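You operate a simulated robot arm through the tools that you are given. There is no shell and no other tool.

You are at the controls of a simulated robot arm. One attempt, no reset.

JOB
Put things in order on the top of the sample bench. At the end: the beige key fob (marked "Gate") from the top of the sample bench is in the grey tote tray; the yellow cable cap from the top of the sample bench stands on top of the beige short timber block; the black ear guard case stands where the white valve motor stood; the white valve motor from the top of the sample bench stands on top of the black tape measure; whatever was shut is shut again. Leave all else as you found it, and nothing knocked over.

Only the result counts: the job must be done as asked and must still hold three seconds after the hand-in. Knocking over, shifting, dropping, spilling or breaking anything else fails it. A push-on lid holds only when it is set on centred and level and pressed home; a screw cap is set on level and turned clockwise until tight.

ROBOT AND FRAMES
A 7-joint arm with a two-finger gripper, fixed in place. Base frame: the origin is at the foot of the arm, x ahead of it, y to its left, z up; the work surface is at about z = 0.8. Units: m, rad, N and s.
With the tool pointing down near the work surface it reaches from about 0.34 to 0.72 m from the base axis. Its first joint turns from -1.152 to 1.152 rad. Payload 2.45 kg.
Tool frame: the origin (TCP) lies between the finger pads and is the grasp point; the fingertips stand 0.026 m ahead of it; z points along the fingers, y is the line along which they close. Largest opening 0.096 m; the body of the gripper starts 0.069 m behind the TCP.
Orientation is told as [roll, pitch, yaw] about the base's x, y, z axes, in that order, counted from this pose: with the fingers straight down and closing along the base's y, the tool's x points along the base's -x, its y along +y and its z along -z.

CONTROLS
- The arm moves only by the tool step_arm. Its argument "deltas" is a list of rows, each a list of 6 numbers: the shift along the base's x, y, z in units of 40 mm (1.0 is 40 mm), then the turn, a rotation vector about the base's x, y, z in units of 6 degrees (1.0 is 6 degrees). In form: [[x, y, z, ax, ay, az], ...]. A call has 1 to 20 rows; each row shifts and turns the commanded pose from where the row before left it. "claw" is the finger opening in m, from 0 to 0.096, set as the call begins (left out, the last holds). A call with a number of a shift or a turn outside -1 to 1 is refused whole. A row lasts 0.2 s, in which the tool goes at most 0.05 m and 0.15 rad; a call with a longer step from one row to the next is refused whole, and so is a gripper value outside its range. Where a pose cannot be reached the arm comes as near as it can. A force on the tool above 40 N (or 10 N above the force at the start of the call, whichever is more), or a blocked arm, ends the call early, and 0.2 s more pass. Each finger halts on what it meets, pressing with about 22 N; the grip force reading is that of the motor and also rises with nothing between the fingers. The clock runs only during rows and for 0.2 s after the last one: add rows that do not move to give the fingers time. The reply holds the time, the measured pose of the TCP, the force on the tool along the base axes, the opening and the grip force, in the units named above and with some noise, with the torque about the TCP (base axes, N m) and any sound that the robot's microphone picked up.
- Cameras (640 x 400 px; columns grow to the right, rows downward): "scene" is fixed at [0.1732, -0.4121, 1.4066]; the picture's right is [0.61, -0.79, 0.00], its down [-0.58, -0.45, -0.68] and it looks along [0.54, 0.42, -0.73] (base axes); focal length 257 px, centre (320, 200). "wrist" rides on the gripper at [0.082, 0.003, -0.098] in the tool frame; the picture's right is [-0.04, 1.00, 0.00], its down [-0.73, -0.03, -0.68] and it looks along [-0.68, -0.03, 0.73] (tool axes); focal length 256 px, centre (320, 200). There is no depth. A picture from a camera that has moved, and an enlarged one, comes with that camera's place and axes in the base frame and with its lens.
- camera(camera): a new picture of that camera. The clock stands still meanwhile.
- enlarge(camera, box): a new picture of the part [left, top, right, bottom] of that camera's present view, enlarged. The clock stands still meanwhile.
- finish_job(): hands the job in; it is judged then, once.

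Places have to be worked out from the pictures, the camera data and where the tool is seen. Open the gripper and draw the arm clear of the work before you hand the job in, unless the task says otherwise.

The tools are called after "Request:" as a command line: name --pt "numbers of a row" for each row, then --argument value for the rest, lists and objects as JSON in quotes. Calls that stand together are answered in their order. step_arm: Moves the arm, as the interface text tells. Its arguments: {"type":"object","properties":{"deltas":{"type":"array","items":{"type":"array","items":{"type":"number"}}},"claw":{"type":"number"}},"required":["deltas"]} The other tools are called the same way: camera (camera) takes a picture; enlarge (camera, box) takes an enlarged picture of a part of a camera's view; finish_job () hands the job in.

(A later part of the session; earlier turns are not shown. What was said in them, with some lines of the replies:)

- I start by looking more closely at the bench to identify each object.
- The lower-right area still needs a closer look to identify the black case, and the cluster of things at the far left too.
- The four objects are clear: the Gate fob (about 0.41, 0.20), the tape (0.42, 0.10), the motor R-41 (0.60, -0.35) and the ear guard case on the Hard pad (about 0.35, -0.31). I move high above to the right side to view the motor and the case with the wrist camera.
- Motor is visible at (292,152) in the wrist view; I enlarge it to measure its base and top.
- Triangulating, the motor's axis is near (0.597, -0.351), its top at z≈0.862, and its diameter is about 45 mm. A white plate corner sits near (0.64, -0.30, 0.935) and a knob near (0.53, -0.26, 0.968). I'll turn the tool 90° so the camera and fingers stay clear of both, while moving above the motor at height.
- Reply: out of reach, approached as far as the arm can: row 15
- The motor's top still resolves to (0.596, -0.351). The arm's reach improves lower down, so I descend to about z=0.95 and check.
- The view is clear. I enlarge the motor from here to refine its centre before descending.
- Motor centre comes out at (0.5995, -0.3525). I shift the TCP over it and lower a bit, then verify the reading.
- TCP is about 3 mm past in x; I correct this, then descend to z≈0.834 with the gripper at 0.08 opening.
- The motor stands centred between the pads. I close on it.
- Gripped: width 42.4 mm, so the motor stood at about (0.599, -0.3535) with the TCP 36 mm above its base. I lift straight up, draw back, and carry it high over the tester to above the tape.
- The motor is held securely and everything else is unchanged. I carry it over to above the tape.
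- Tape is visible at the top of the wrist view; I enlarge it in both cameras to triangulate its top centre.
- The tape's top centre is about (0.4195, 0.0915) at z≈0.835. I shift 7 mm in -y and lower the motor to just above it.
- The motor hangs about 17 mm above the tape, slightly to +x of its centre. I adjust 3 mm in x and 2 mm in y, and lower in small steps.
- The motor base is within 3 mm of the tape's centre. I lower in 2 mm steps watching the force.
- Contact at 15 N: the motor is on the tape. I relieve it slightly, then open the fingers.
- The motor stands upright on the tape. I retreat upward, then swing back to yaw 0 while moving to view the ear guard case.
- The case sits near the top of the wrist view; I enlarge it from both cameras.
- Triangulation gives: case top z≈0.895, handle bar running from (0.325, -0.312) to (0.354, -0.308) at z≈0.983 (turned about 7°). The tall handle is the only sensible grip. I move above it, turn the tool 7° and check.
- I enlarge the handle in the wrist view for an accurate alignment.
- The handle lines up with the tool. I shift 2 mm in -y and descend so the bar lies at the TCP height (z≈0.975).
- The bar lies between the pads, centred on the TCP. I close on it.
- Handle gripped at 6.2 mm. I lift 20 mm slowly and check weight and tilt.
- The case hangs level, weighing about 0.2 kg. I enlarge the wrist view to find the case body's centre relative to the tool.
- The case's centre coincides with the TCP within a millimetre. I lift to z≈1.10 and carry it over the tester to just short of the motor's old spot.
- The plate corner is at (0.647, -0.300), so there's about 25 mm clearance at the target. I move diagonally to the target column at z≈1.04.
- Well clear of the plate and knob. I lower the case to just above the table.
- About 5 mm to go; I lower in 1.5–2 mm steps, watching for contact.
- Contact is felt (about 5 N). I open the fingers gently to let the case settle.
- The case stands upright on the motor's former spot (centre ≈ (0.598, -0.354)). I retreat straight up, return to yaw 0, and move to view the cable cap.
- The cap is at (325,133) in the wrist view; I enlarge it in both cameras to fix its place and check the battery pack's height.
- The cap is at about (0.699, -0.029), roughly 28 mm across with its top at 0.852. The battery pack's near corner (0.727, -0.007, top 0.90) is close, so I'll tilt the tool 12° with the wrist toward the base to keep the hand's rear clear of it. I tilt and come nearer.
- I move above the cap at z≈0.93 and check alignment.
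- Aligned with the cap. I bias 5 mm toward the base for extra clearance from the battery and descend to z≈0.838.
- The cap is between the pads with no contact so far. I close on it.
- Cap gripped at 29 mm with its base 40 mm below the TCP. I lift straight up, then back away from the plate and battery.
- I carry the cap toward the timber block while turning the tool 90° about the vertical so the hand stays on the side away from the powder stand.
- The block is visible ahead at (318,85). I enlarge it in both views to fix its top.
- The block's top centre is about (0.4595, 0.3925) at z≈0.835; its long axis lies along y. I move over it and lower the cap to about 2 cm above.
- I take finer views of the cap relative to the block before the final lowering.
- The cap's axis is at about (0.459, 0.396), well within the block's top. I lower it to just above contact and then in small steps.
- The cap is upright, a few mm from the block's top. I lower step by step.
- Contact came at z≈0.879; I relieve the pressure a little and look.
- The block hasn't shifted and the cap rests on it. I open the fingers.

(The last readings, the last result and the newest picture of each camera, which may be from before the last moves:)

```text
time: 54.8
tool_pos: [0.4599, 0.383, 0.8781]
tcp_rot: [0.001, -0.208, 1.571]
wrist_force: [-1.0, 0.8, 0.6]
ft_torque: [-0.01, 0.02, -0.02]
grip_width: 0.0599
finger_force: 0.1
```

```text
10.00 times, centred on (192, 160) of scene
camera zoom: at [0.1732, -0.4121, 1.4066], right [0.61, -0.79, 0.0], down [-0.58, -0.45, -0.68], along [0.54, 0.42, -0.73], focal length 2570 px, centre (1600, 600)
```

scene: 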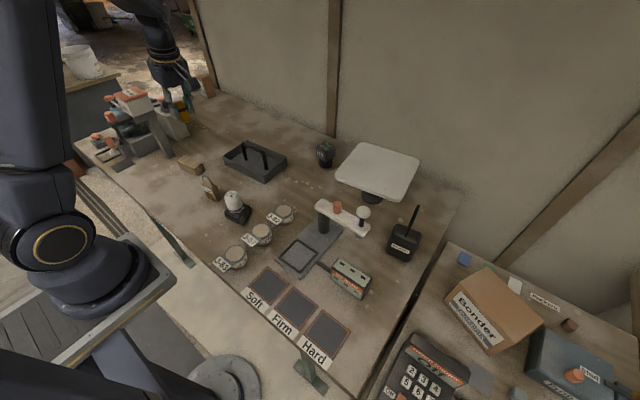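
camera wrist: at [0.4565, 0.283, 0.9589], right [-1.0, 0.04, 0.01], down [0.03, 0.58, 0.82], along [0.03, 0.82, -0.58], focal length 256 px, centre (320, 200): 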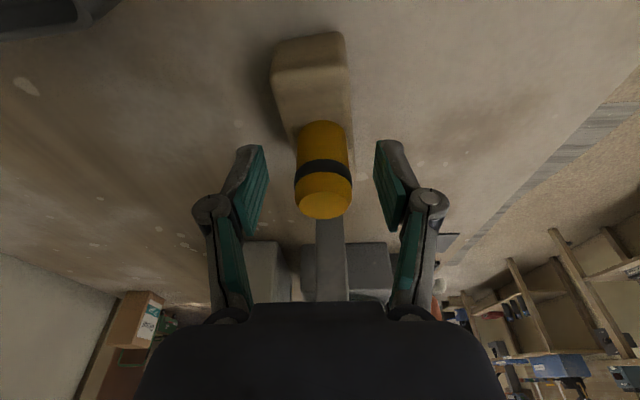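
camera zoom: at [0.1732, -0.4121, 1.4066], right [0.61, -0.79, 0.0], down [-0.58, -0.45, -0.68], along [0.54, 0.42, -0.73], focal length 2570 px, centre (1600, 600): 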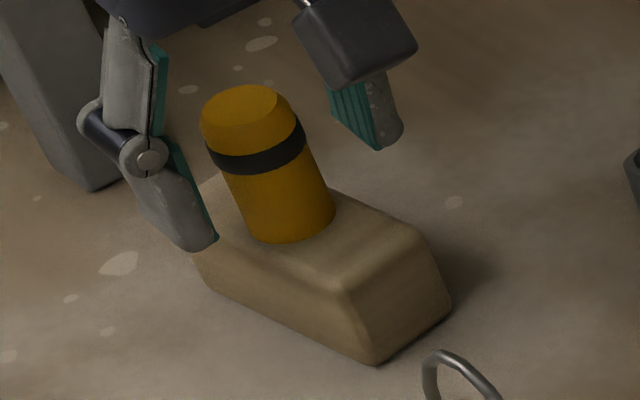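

The cap stands on the block. I retreat straight up, then level the tool and move over toward the Gate fob for a view.

Request:
step_arm --pt "0 0 0.6 0 0 0" --pt "0 0 0.9 0 0 0" --pt "0 0 0.9 0 0 0" --pt "0 0 0.9 0 0 0" --pt "0 0 0.9 0 0 0" --pt "0 0 0.8 0 0 0"

Request:
step_arm --pt "-0.2 -0.9 0 -1 0 0" --pt "-0.2 -0.9 0 -1 0 0" --pt "-0.2 -0.9 0 0 0 0" --pt "-0.2 -0.9 0 0 0 0" --pt "-0.2 -0.9 0 0 0 0" --pt "0 -0.5 0 0 0 0" --pt "0 0 0 0 0 0"

Request:
camera --camera "wrist"

Request:
camera --camera "scene"

```text
time: 56.2
tool_pos: [0.4599, 0.384, 1.0818]
tcp_rot: [0.001, -0.209, 1.57]
wrist_force: [-0.5, 0.4, 0.2]
ft_torque: [0.03, 0.03, -0.06]
grip_width: 0.0598
finger_force: 0.0
```

```text
time: 57.8
tool_pos: [0.4177, 0.1817, 1.0775]
tcp_rot: [-0.002, 0.001, 1.571]
wrist_force: [0.5, 0.1, 0.4]
ft_torque: [0.0, 0.0, -0.02]
grip_width: 0.0596
finger_force: 0.0
```

```text
taken
camera wrist: at [0.414, 0.1005, 1.1778], right [-1.0, 0.04, 0.0], down [0.03, 0.73, 0.68], along [0.03, 0.68, -0.73], focal length 256 px, centre (320, 200)
```

wrist: 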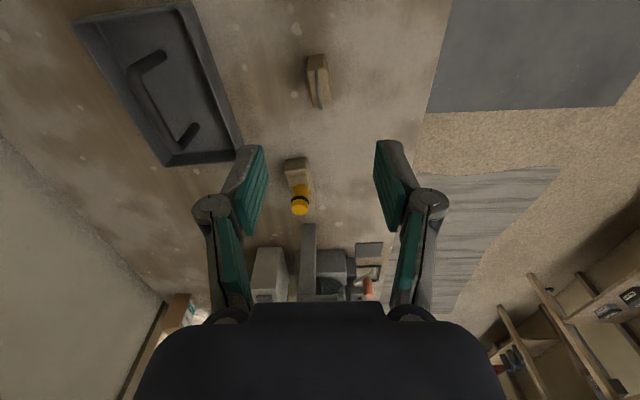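

```text
taken
```

scene: 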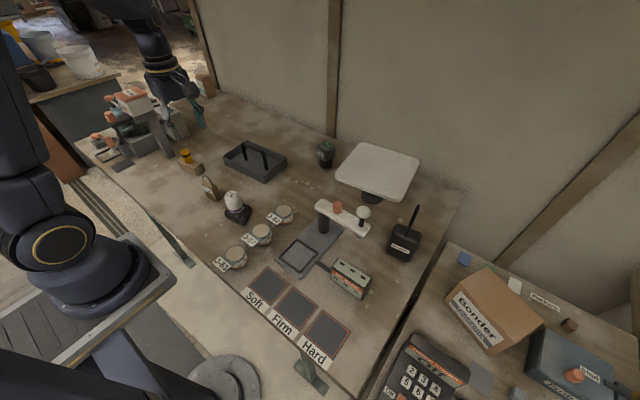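

The cap stands well on the block. The fob is at (318,80) in the wrist view; I enlarge it in both views, along with the tote tray.

Request:
enlarge --camera "wrist" --box '[270, 30, 366, 130]'

Request:
enlarge --camera "scene" --box '[184, 165, 232, 205]'

Request:
enlarge --camera "scene" --box '[210, 125, 300, 195]'

Request:
enlarge --camera "wrist" --box '[60, 0, 260, 180]'

```text
4.00 times, centred on (318, 80) of wrist
camera zoom: at [0.414, 0.1005, 1.1778], right [-1.0, 0.04, 0.0], down [0.03, 0.73, 0.68], along [0.03, 0.68, -0.73], focal length 1024 px, centre (328, 680)
```

zoom: 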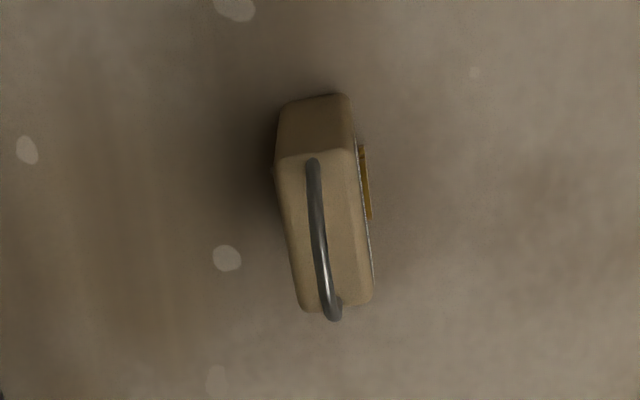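

```text
10.00 times, centred on (208, 185) of scene
camera zoom: at [0.1732, -0.4121, 1.4066], right [0.61, -0.79, 0.0], down [-0.58, -0.45, -0.68], along [0.54, 0.42, -0.73], focal length 2570 px, centre (1440, 350)
```

zoom: 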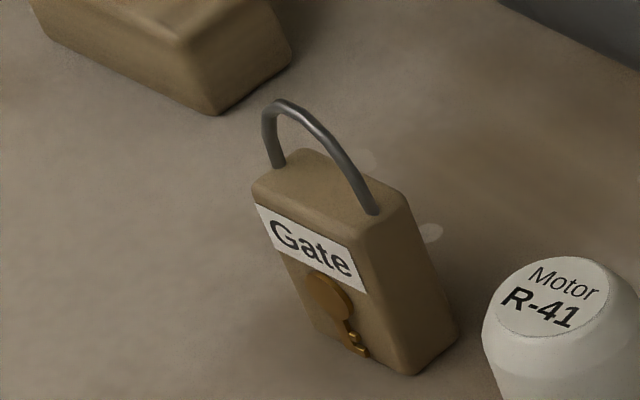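

```text
5.71 times, centred on (255, 160) of scene
camera zoom: at [0.1732, -0.4121, 1.4066], right [0.61, -0.79, 0.0], down [-0.58, -0.45, -0.68], along [0.54, 0.42, -0.73], focal length 1469 px, centre (691, 429)
```

zoom: 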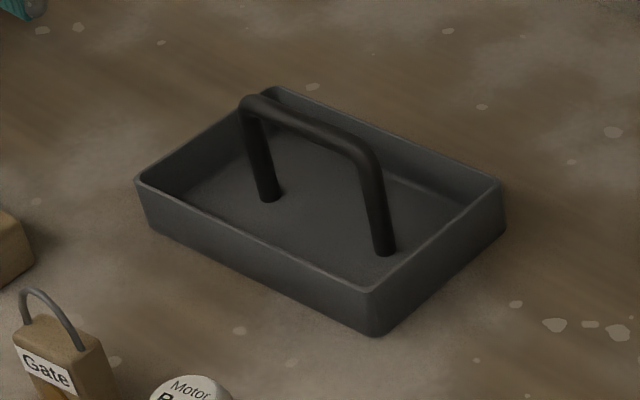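

```text
2.22 times, centred on (160, 90) of wrist
camera zoom: at [0.414, 0.1005, 1.1778], right [-1.0, 0.04, 0.0], down [0.03, 0.73, 0.68], along [0.03, 0.68, -0.73], focal length 569 px, centre (676, 444)
```

zoom: 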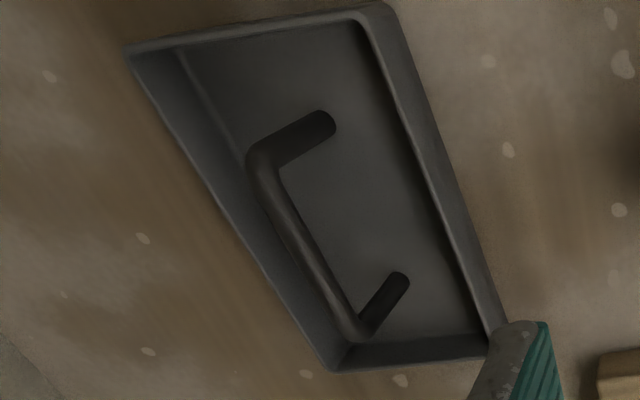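

The fob body: centre ≈ (0.4195, 0.212), about 46 mm wide along y and 20 mm thick, turned ≈8.5°, body top ≈0.86 and shackle top ≈0.893. The tote's handle splits it, and the near half (x≈0.565–0.61 at y≈0.23) has room. I turn the tool to yaw ≈8.5° above the fob, with a 0.075 opening.

Request:
step_arm --pt "0.004 0.053 -0.1 0 0 -0.97" --pt "0.004 0.053 -0.1 0 0 -0.97" --pt "0.004 0.053 -0.1 0 0 -0.97" --pt "0.004 0.053 -0.1 0 0 -0.97" --pt "0.004 0.053 -0.1 0 0 -0.97" --pt "0.004 0.053 -0.1 0 0 -0.97" --pt "0.004 0.053 -0.1 0 0 -0.97" --pt "0.004 0.053 -0.1 0 0 -0.97" --pt "0.004 0.053 -0.1 0 0 -0.97" --pt "0.004 0.053 -0.1 0 0 -0.97" --pt "0.004 0.053 -0.1 0 0 -0.97" --pt "0.004 0.053 -0.1 0 0 -0.97" --pt "0.004 0.053 -0.1 0 0 -0.97" --pt "0.004 0.053 -0.1 0 0 -0.97" --pt "0 0 0 0 0 0" --claw 0.075

Request:
camera --camera "wrist"

Request:
enlarge --camera "wrist" --box '[250, 30, 390, 130]'

```text
time: 61.0
tool_pos: [0.4225, 0.2131, 1.0231]
tcp_rot: [0.0, 0.001, 0.145]
wrist_force: [0.2, 0.2, -0.4]
ft_torque: [0.01, 0.01, -0.01]
grip_width: 0.0749
finger_force: 0.1
```

```text
taken
camera wrist: at [0.3412, 0.2042, 1.1223], right [-0.11, 0.99, 0.0], down [0.73, 0.08, 0.68], along [0.67, 0.07, -0.73], focal length 256 px, centre (320, 200)
```

wrist: 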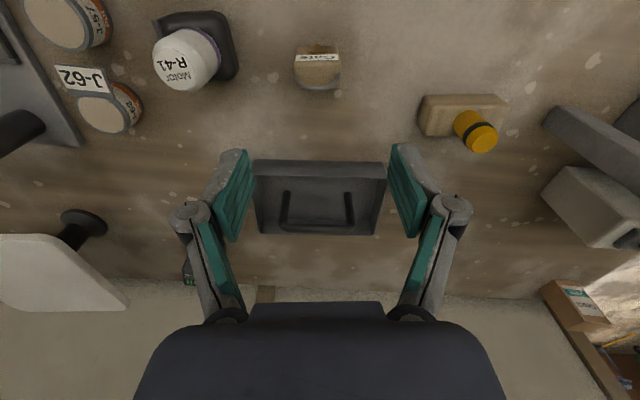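

```text
4.00 times, centred on (320, 80) of wrist
camera zoom: at [0.3412, 0.2042, 1.1223], right [-0.11, 0.99, 0.0], down [0.73, 0.08, 0.68], along [0.67, 0.07, -0.73], focal length 1024 px, centre (320, 680)
```

zoom: 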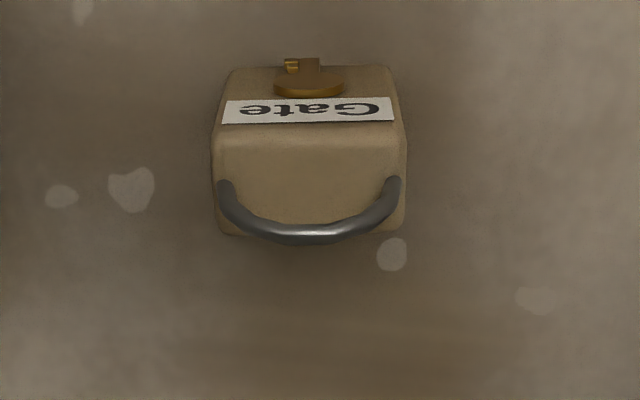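

The fob is well aligned; it sits about 3 mm to -y of the tool. I correct this and lower to z≈0.90 to check.

Request:
step_arm --pt "-0.02 -0.075 -0.6 0 0 0" --pt "0 0 -0.8 0 0 0" --pt "0 0 -0.8 0 0 0" --pt "0 0 -0.8 0 0 0" --pt "0 0 0 0 0 0"

Request:
camera --camera "wrist"

Request:
enlarge --camera "scene" --box '[160, 130, 256, 220]'

```text
time: 62.2
tool_pos: [0.4245, 0.2083, 0.9045]
tcp_rot: [0.0, -0.001, 0.149]
wrist_force: [0.2, 0.1, 0.3]
ft_torque: [0.04, -0.03, -0.02]
grip_width: 0.075
finger_force: 0.3
```

```text
taken
camera wrist: at [0.3419, 0.2009, 1.0042], right [-0.11, 0.99, 0.0], down [0.73, 0.08, 0.68], along [0.68, 0.07, -0.73], focal length 256 px, centre (320, 200)
```

wrist: 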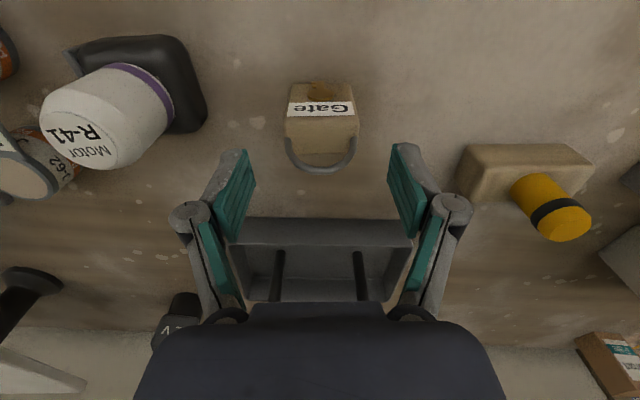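

```text
4.44 times, centred on (208, 175) of scene
camera zoom: at [0.1732, -0.4121, 1.4066], right [0.61, -0.79, 0.0], down [-0.58, -0.45, -0.68], along [0.54, 0.42, -0.73], focal length 1142 px, centre (818, 311)
```

zoom: 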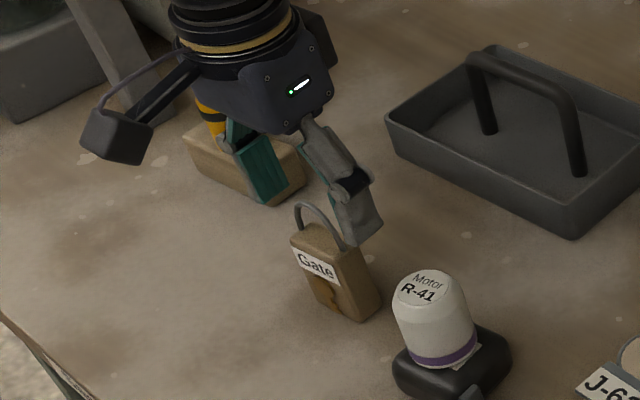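

The fob lies between the finger planes. I lower to z≈0.843.

Request:
step_arm --pt "0 0 -0.5 0 0 0" --pt "0 0 -0.5 0 0 0" --pt "0 0 -0.4 0 0 0" --pt "0 0 -0.13 0 0 0" --pt "0 0 0 0 0 0"

Request:
camera --camera "wrist"

Request:
enlarge --camera "scene" --box '[176, 150, 256, 220]'

```text
time: 63.4
tool_pos: [0.4234, 0.2083, 0.8404]
tcp_rot: [0.0, 0.0, 0.148]
wrist_force: [0.2, -0.2, 0.0]
ft_torque: [0.01, 0.03, -0.01]
grip_width: 0.0748
finger_force: 0.0
```

```text
taken
camera wrist: at [0.3414, 0.2004, 0.9402], right [-0.11, 0.99, 0.0], down [0.73, 0.08, 0.68], along [0.68, 0.07, -0.73], focal length 256 px, centre (320, 200)
```

wrist: 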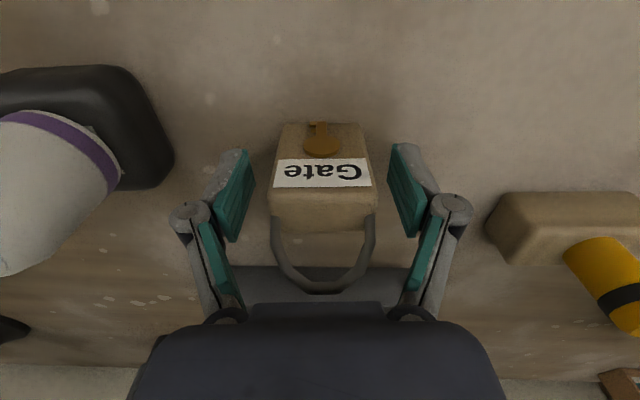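

```text
5.71 times, centred on (216, 185) of scene
camera zoom: at [0.1732, -0.4121, 1.4066], right [0.61, -0.79, 0.0], down [-0.58, -0.45, -0.68], along [0.54, 0.42, -0.73], focal length 1469 px, centre (914, 286)
```

zoom: 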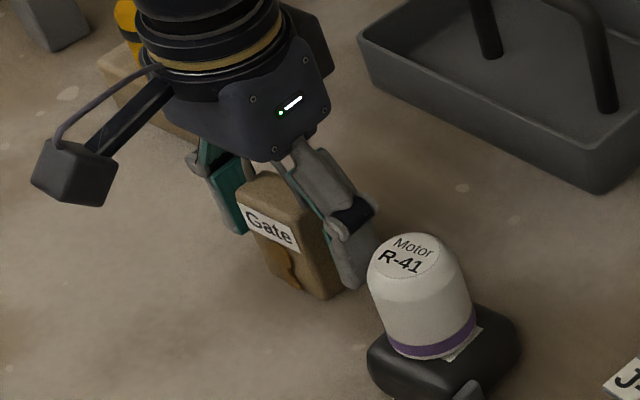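

The fob is centred between the pads with no contact force. I close on it.

Request:
step_arm --pt "0 0 0 0 0 0" --pt "0 0 0 0 0 0" --pt "0 0 0 0 0 0" --pt "0 0 0 0 0 0" --claw 0.03

Request:
camera --camera "wrist"

```text
time: 64.4
tool_pos: [0.423, 0.2098, 0.8416]
tcp_rot: [0.001, 0.001, 0.147]
wrist_force: [-0.2, 1.0, 1.1]
ft_torque: [-0.02, 0.05, 0.0]
grip_width: 0.0452
finger_force: 22.0
```

```text
taken
camera wrist: at [0.3414, 0.2004, 0.9405], right [-0.11, 0.99, 0.0], down [0.73, 0.08, 0.68], along [0.68, 0.07, -0.73], focal length 256 px, centre (320, 200)
```

wrist: 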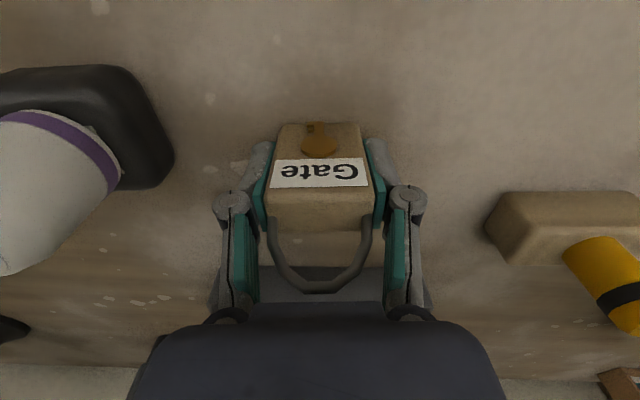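

Gripped at 45 mm. I lift the fob straight up and move to in front of the tray for a look.

Request:
step_arm --pt "0 0 0.4 0 0 0" --pt "0 0 0.8 0 0 0" --pt "0 0 0.9 0 0 0" --pt "0 0 0.9 0 0 0" --pt "0 0 0.9 0 0 0" --pt "0.7 0.1 0 0 0 0" --pt "0.7 0.1 0 0 0 0" --pt "0.7 0.1 0 0 0 0" --pt "0 0 0 0 0 0"

Request:
camera --camera "wrist"

Request:
camera --camera "scene"

```text
time: 66.4
tool_pos: [0.5081, 0.2174, 0.9996]
tcp_rot: [0.0, 0.0, 0.148]
wrist_force: [0.3, 0.8, -1.2]
ft_torque: [-0.03, 0.02, 0.01]
grip_width: 0.0453
finger_force: 22.2
```

```text
taken
camera wrist: at [0.4258, 0.2088, 1.0993], right [-0.11, 0.99, 0.0], down [0.73, 0.08, 0.68], along [0.67, 0.07, -0.73], focal length 256 px, centre (320, 200)
```

wrist: 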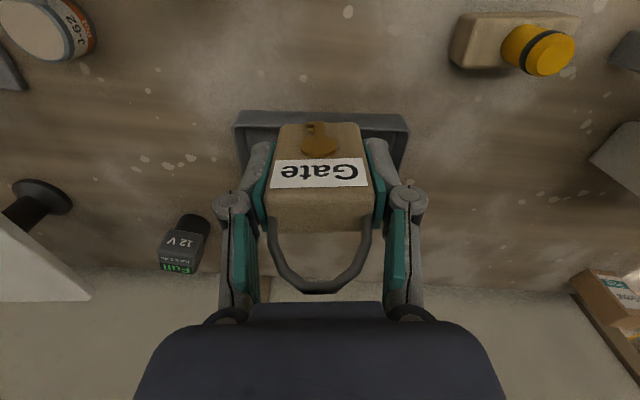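

```text
taken
```

scene: 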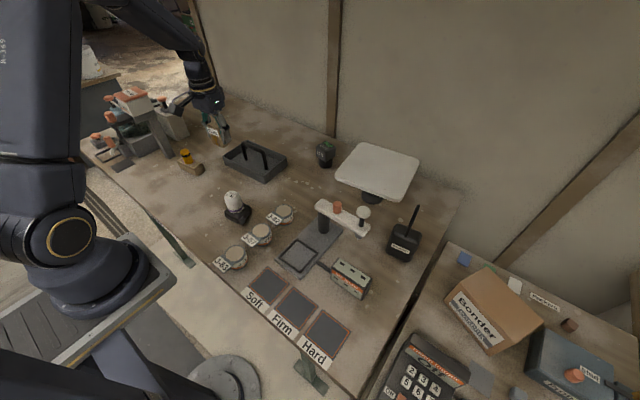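

I carry the fob over the near half of the tray (target ≈ (0.588, 0.231)), turning 3° to match the tray.

Request:
step_arm --pt "0.67 0.11 0 0 0 -0.17" --pt "0.67 0.11 0 0 0 -0.17" --pt "0.67 0.11 0 0 0 -0.17" --pt "0 0 -0.4 0 0 0" --pt "0 0 -0.4 0 0 0" --pt "0 0 0 0 0 0"

Request:
camera --camera "wrist"

Request:
enlarge --camera "scene" --box '[200, 80, 312, 190]'

```text
time: 67.8
tool_pos: [0.5866, 0.236, 0.9665]
tcp_rot: [0.0, 0.0, 0.096]
wrist_force: [0.0, 0.3, -0.6]
ft_torque: [0.0, -0.02, 0.01]
grip_width: 0.0452
finger_force: 22.1
```

```text
taken
camera wrist: at [0.5064, 0.2317, 1.0661], right [-0.06, 1.0, 0.0], down [0.73, 0.04, 0.68], along [0.68, 0.04, -0.73], focal length 256 px, centre (320, 200)
```

wrist: 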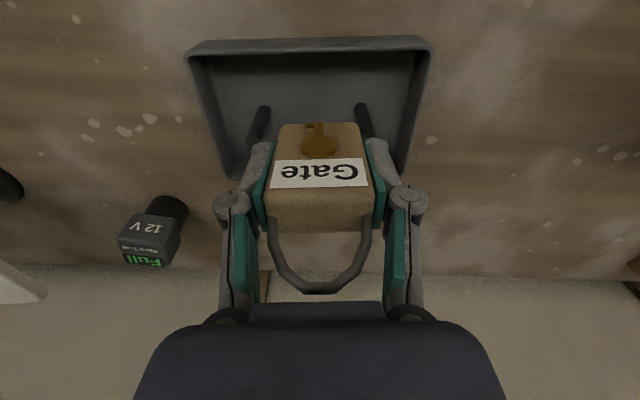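

```text
3.64 times, centred on (256, 135) of scene
camera zoom: at [0.1732, -0.4121, 1.4066], right [0.61, -0.79, 0.0], down [-0.58, -0.45, -0.68], along [0.54, 0.42, -0.73], focal length 935 px, centre (553, 436)
```

zoom: 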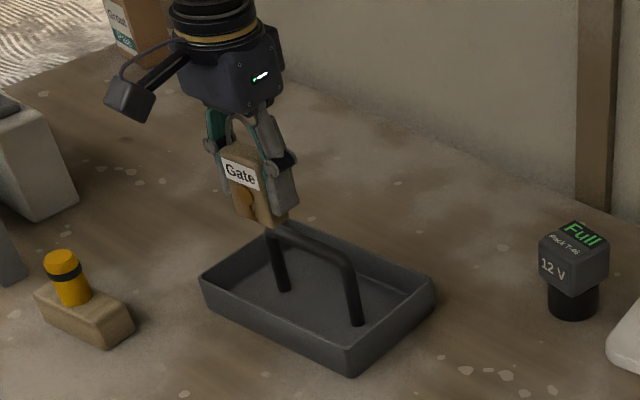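

I enlarge the wrist view to measure the near wall's inner edge and the handle posts.

Request:
enlarge --camera "wrist" --box '[170, 20, 450, 190]'

```text
2.29 times, centred on (310, 105) of wrist
camera zoom: at [0.5064, 0.2317, 1.0661], right [-0.06, 1.0, 0.0], down [0.73, 0.04, 0.68], along [0.68, 0.04, -0.73], focal length 585 px, centre (343, 417)
```

zoom: 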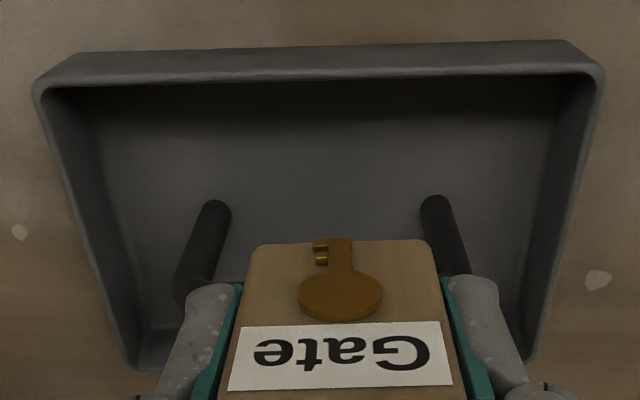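

Free space in the near half is x≈0.564–0.611, and the fob is centred at 0.588. I lower it into the tray, stopping about 1.5 cm above the floor.

Request:
step_arm --pt "0 0 -0.6 0 0 0" --pt "0 0 -0.6 0 0 0" --pt "0 0 -0.6 0 0 0" --pt "0 0 -0.5 0 0 0" --pt "0 0 -0.3 0 0 0" --pt "0 0 0 0 0 0"

Request:
camera --camera "wrist"

Request:
enlarge --camera "scene" --box '[210, 110, 298, 190]'

```text
time: 69.2
tool_pos: [0.5887, 0.2354, 0.8602]
tcp_rot: [0.001, 0.001, 0.095]
wrist_force: [-0.5, 0.3, -1.3]
ft_torque: [0.0, -0.01, 0.03]
grip_width: 0.0453
finger_force: 21.6
```

```text
taken
camera wrist: at [0.5064, 0.231, 0.9604], right [-0.06, 1.0, 0.0], down [0.73, 0.04, 0.68], along [0.68, 0.04, -0.73], focal length 256 px, centre (320, 200)
```

wrist: 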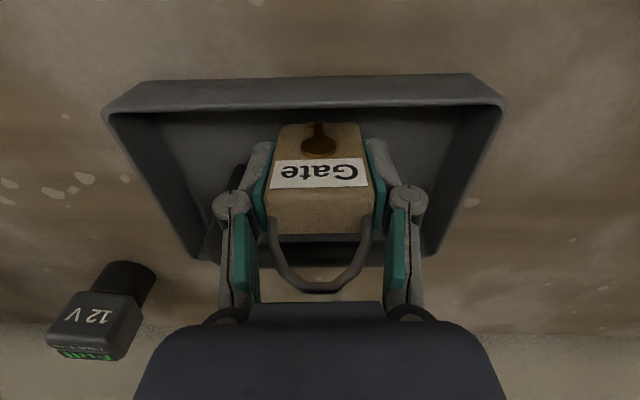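

```text
5.00 times, centred on (254, 150) of scene
camera zoom: at [0.1732, -0.4121, 1.4066], right [0.61, -0.79, 0.0], down [-0.58, -0.45, -0.68], along [0.54, 0.42, -0.73], focal length 1285 px, centre (650, 450)
```

zoom: 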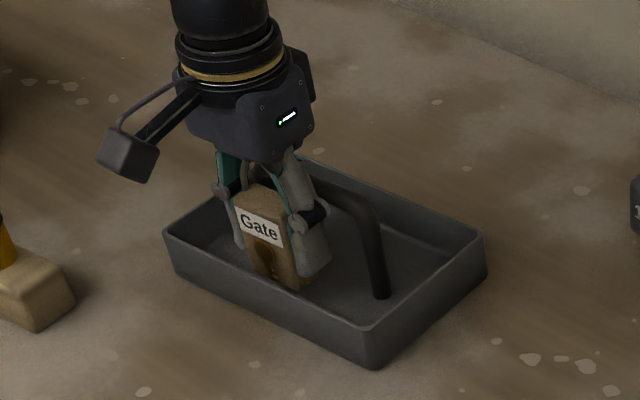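

The fob is inside the near half of the tray, clear of the wall and the handle. I lower in small steps until contact.

Request:
step_arm --pt "0 0 -0.1 0 0 0" --pt "0 0 -0.1 0 0 0" --pt "0 0 -0.06 0 0 0"

Request:
step_arm --pt "0 0 -0.04 0 0 0"

```text
time: 70.0
tool_pos: [0.5874, 0.2354, 0.8509]
tcp_rot: [0.0, 0.0, 0.095]
wrist_force: [0.8, -0.6, -0.8]
ft_torque: [0.01, 0.03, 0.0]
grip_width: 0.0454
finger_force: 22.5
```

```text
time: 70.4
tool_pos: [0.5867, 0.2347, 0.8493]
tcp_rot: [0.002, 0.0, 0.096]
wrist_force: [0.2, -0.3, -0.6]
ft_torque: [-0.03, -0.01, -0.02]
grip_width: 0.0453
finger_force: 21.7
```

Request:
step_arm --pt "0 0 -0.04 0 0 0"

Request:
step_arm --pt "0 0 -0.03 0 0 0"

```text
time: 70.8
tool_pos: [0.587, 0.2324, 0.8482]
tcp_rot: [0.0, 0.0, 0.096]
wrist_force: [0.0, -0.7, -0.4]
ft_torque: [0.0, -0.03, 0.02]
grip_width: 0.0452
finger_force: 21.9
```

```text
time: 71.2
tool_pos: [0.5867, 0.2321, 0.8463]
tcp_rot: [0.001, -0.001, 0.097]
wrist_force: [-1.2, -0.7, 2.1]
ft_torque: [-0.04, 0.01, -0.06]
grip_width: 0.0452
finger_force: 21.8
```

Light contact begins (2 N). One more sub-millimetre step to confirm.

Request:
step_arm --pt "0 0 -0.02 0 0 0"

```text
time: 71.6
tool_pos: [0.5869, 0.2329, 0.8473]
tcp_rot: [-0.001, 0.001, 0.098]
wrist_force: [0.3, -0.8, 1.0]
ft_torque: [-0.02, 0.0, 0.0]
grip_width: 0.0452
finger_force: 21.8
```

Request:
step_arm --pt "0 0 -0.03 0 0 0"

```text
time: 72.0
tool_pos: [0.5883, 0.2342, 0.846]
tcp_rot: [0.001, 0.0, 0.096]
wrist_force: [-2.9, -1.8, 9.1]
ft_torque: [-0.07, 0.13, -0.02]
grip_width: 0.0455
finger_force: 21.7
```

Contact at 9 N: the fob rests on the tray floor. I relieve slightly and open the fingers.

Request:
step_arm --pt "0 0 0.015 0 0 0" --pt "0 0 0 0 0 0" --claw 0.05

Request:
step_arm --pt "0 0 0 0 0 0" --pt "0 0 0 0 0 0" --pt "0 0 0 0 0 0" --claw 0.075

Request:
camera --camera "wrist"

Request:
enlarge --camera "scene" --box '[210, 110, 298, 190]'

```text
time: 72.6
tool_pos: [0.5875, 0.2338, 0.8466]
tcp_rot: [-0.001, -0.001, 0.096]
wrist_force: [-0.4, 0.0, 0.5]
ft_torque: [0.01, 0.0, 0.0]
grip_width: 0.0501
finger_force: 0.0
```

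```text
time: 73.4
tool_pos: [0.5872, 0.2346, 0.8464]
tcp_rot: [0.0, 0.001, 0.096]
wrist_force: [0.2, 0.0, 0.0]
ft_torque: [0.02, -0.01, 0.0]
grip_width: 0.075
finger_force: 0.0
```

```text
taken
camera wrist: at [0.5049, 0.2293, 0.9449], right [-0.06, 1.0, 0.0], down [0.73, 0.04, 0.68], along [0.68, 0.04, -0.73], focal length 256 px, centre (320, 200)
```

wrist: 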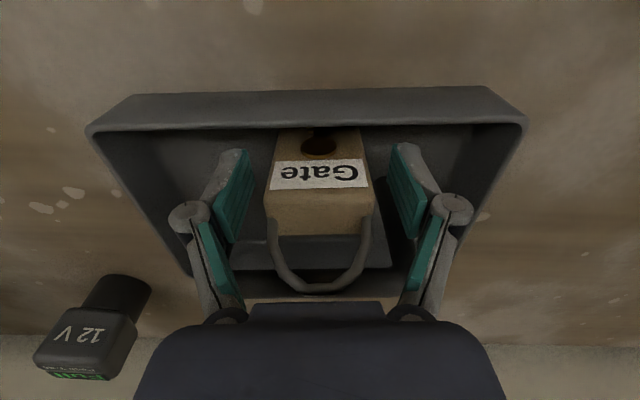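

```text
5.00 times, centred on (254, 150) of scene
camera zoom: at [0.1732, -0.4121, 1.4066], right [0.61, -0.79, 0.0], down [-0.58, -0.45, -0.68], along [0.54, 0.42, -0.73], focal length 1285 px, centre (650, 450)
```

zoom: 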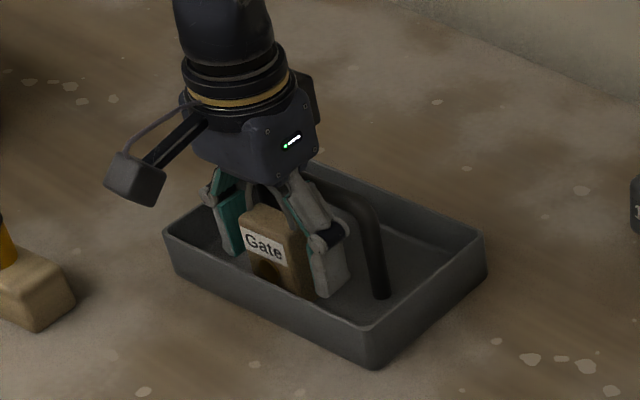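

The fob stands in the tray, and the tray hasn't moved. I retreat straight up and then draw the arm back, clear of the work.

Request:
step_arm --pt "0 0 0.4 0 0 0" --pt "0 0 0.8 0 0 0" --pt "0 0 0.9 0 0 0" --pt "0 0 0.9 0 0 0" --pt "0 0 0.9 0 0 0" --pt "0 0 0.9 0 0 0" --pt "-0.6 -0.4 0.7 0 0 0" --pt "-0.6 -0.4 0.7 0 0 0" --pt "-0.6 -0.6 0.2 0 0 0" --pt "-0.6 -0.8 0 0 0 0" --pt "-0.6 -0.8 0 0 0 0" --pt "-0.3 -0.9 0 0 0 0" --pt "0 -0.9 0 0 0 0" --pt "0 0 0 0 0 0"

Request:
camera --camera "scene"

Request:
camera --camera "wrist"

```text
time: 76.4
tool_pos: [0.4552, 0.0415, 1.0991]
tcp_rot: [0.0, 0.0, 0.096]
wrist_force: [-0.1, 0.4, 1.0]
ft_torque: [0.0, 0.0, 0.02]
grip_width: 0.0751
finger_force: 0.0
```

```text
taken
```

scene: 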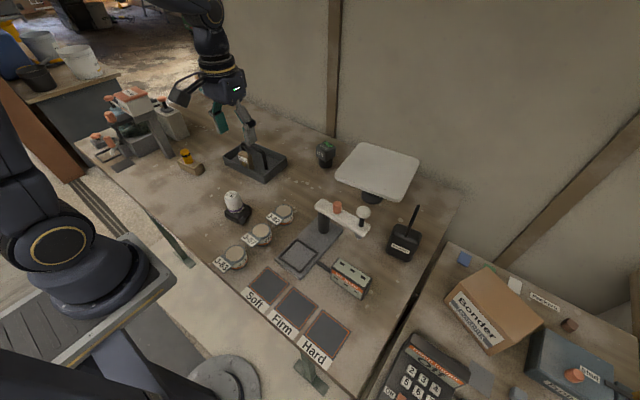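

```text
taken
camera wrist: at [0.3727, 0.0364, 1.1985], right [-0.06, 1.0, 0.0], down [0.73, 0.04, 0.68], along [0.68, 0.04, -0.73], focal length 256 px, centre (320, 200)
```

wrist: 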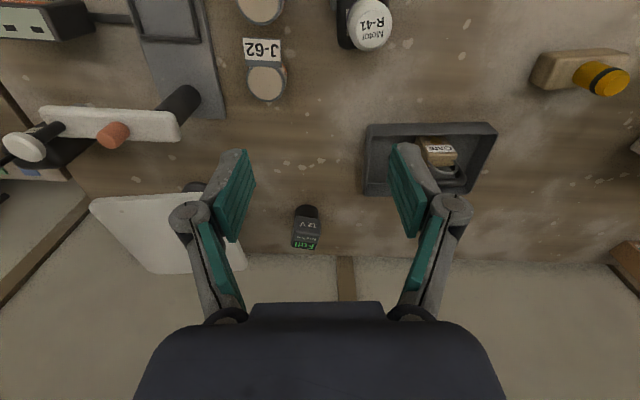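

I check the final state of each item in close-ups.

Request:
enlarge --camera "wrist" --box '[310, 0, 430, 70]'

Request:
enlarge --camera "scene" --box '[205, 175, 269, 235]'

Request:
enlarge --camera "scene" --box '[160, 135, 300, 195]'

Request:
enlarge --camera "scene" --box '[310, 180, 450, 300]'

```text
5.33 times, centred on (370, 35) of wrist
camera zoom: at [0.3727, 0.0364, 1.1985], right [-0.06, 1.0, 0.0], down [0.73, 0.04, 0.68], along [0.68, 0.04, -0.73], focal length 1365 px, centre (53, 1080)
```

zoom: 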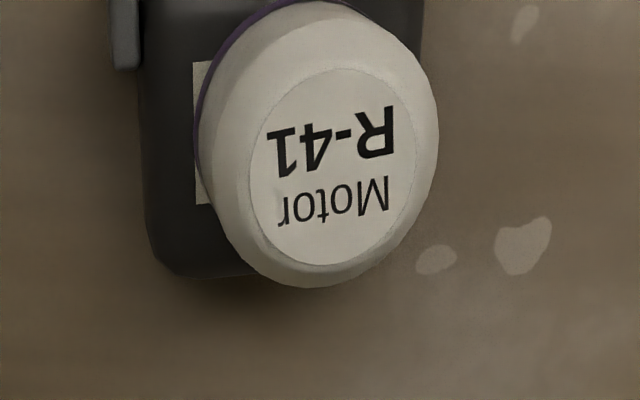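

```text
6.67 times, centred on (237, 205) of scene
camera zoom: at [0.1732, -0.4121, 1.4066], right [0.61, -0.79, 0.0], down [-0.58, -0.45, -0.68], along [0.54, 0.42, -0.73], focal length 1714 px, centre (873, 167)
```

zoom: 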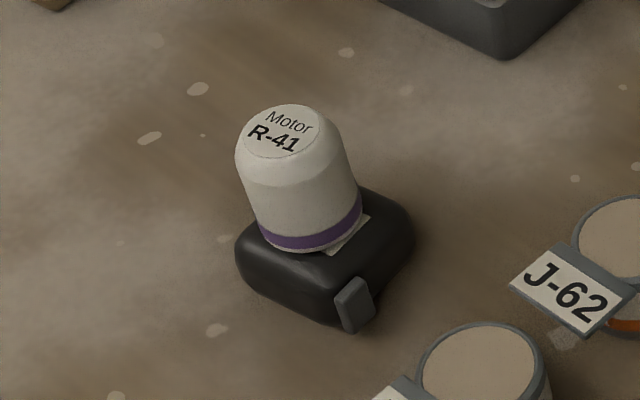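

```text
4.57 times, centred on (230, 165) of scene
camera zoom: at [0.1732, -0.4121, 1.4066], right [0.61, -0.79, 0.0], down [-0.58, -0.45, -0.68], along [0.54, 0.42, -0.73], focal length 1175 px, centre (731, 360)
```

zoom: 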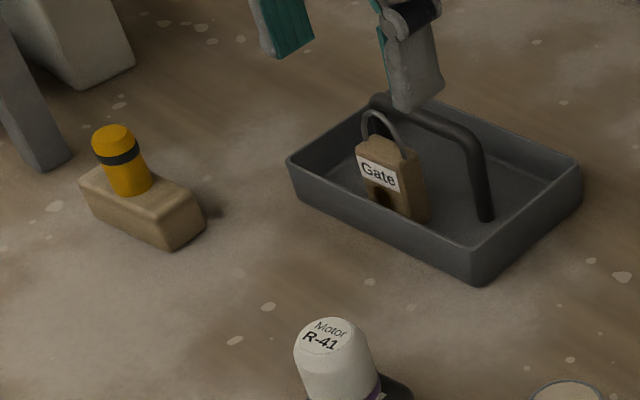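

```text
3.33 times, centred on (380, 240) of scene
camera zoom: at [0.1732, -0.4121, 1.4066], right [0.61, -0.79, 0.0], down [-0.58, -0.45, -0.68], along [0.54, 0.42, -0.73], focal length 857 px, centre (120, 67)
```

zoom: 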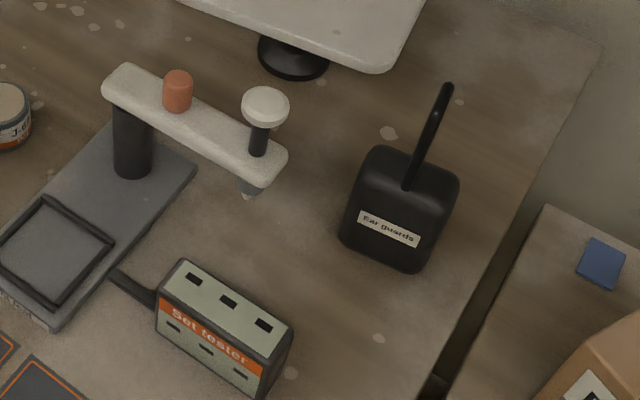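

Everything is in place: fob in the tray, cap on the block, motor on the tape, and the case on the motor's old spot, with the other items unchanged. I return to the starting pose with the gripper open.

Request:
step_arm --pt "-0.1 -0.3 0.6 0 0 -0.3" --pt "-0.1 -0.3 0.6 0 0 -0.3" --pt "-0.1 -0.3 0.5 0 0 -0.3" --pt "0 0 0 0 0 0" --pt "0 0 0 0 0 0" --claw 0.096

Request:
camera --camera "scene"

```text
time: 77.6
tool_pos: [0.4403, 0.0082, 1.1695]
tcp_rot: [0.001, -0.002, 0.0]
wrist_force: [-0.8, 0.7, 0.3]
ft_torque: [0.01, -0.01, 0.03]
grip_width: 0.096
finger_force: 0.0
```

```text
taken
```

scene: 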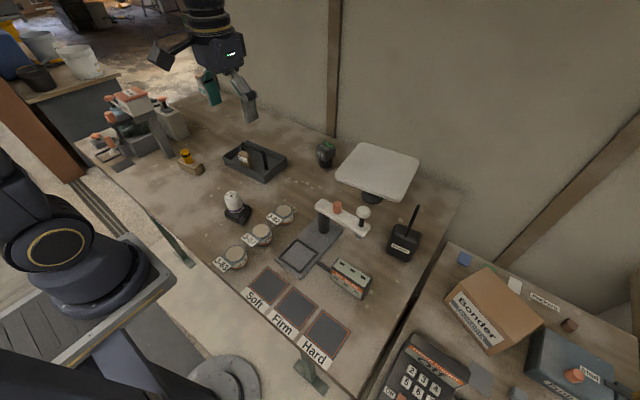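

The final picture shows all four items placed and stable, everything else as found, and the arm clear with the gripper open. I hand the job in.

Request:
finish_job

```text
The job is handed in.
```

I've handed the job in, and the last pictures show all four items where you asked:

- **Key fob ("Gate"):** standing in the near half of the grey tote tray, beside the handle.
- **Yellow cable cap:** standing on top of the beige timber block.
- **White valve motor:** standing on top of the black tape measure, within about 3 mm of its centre.
- **Black ear guard case:** standing where the motor stood, to within a couple of millimetres by the arm's readings.

I didn't open anything, so nothing needed shutting again. In the pictures nothing is knocked over and everything else looks where it was. The gripper is open and the arm is back near its starting pose.
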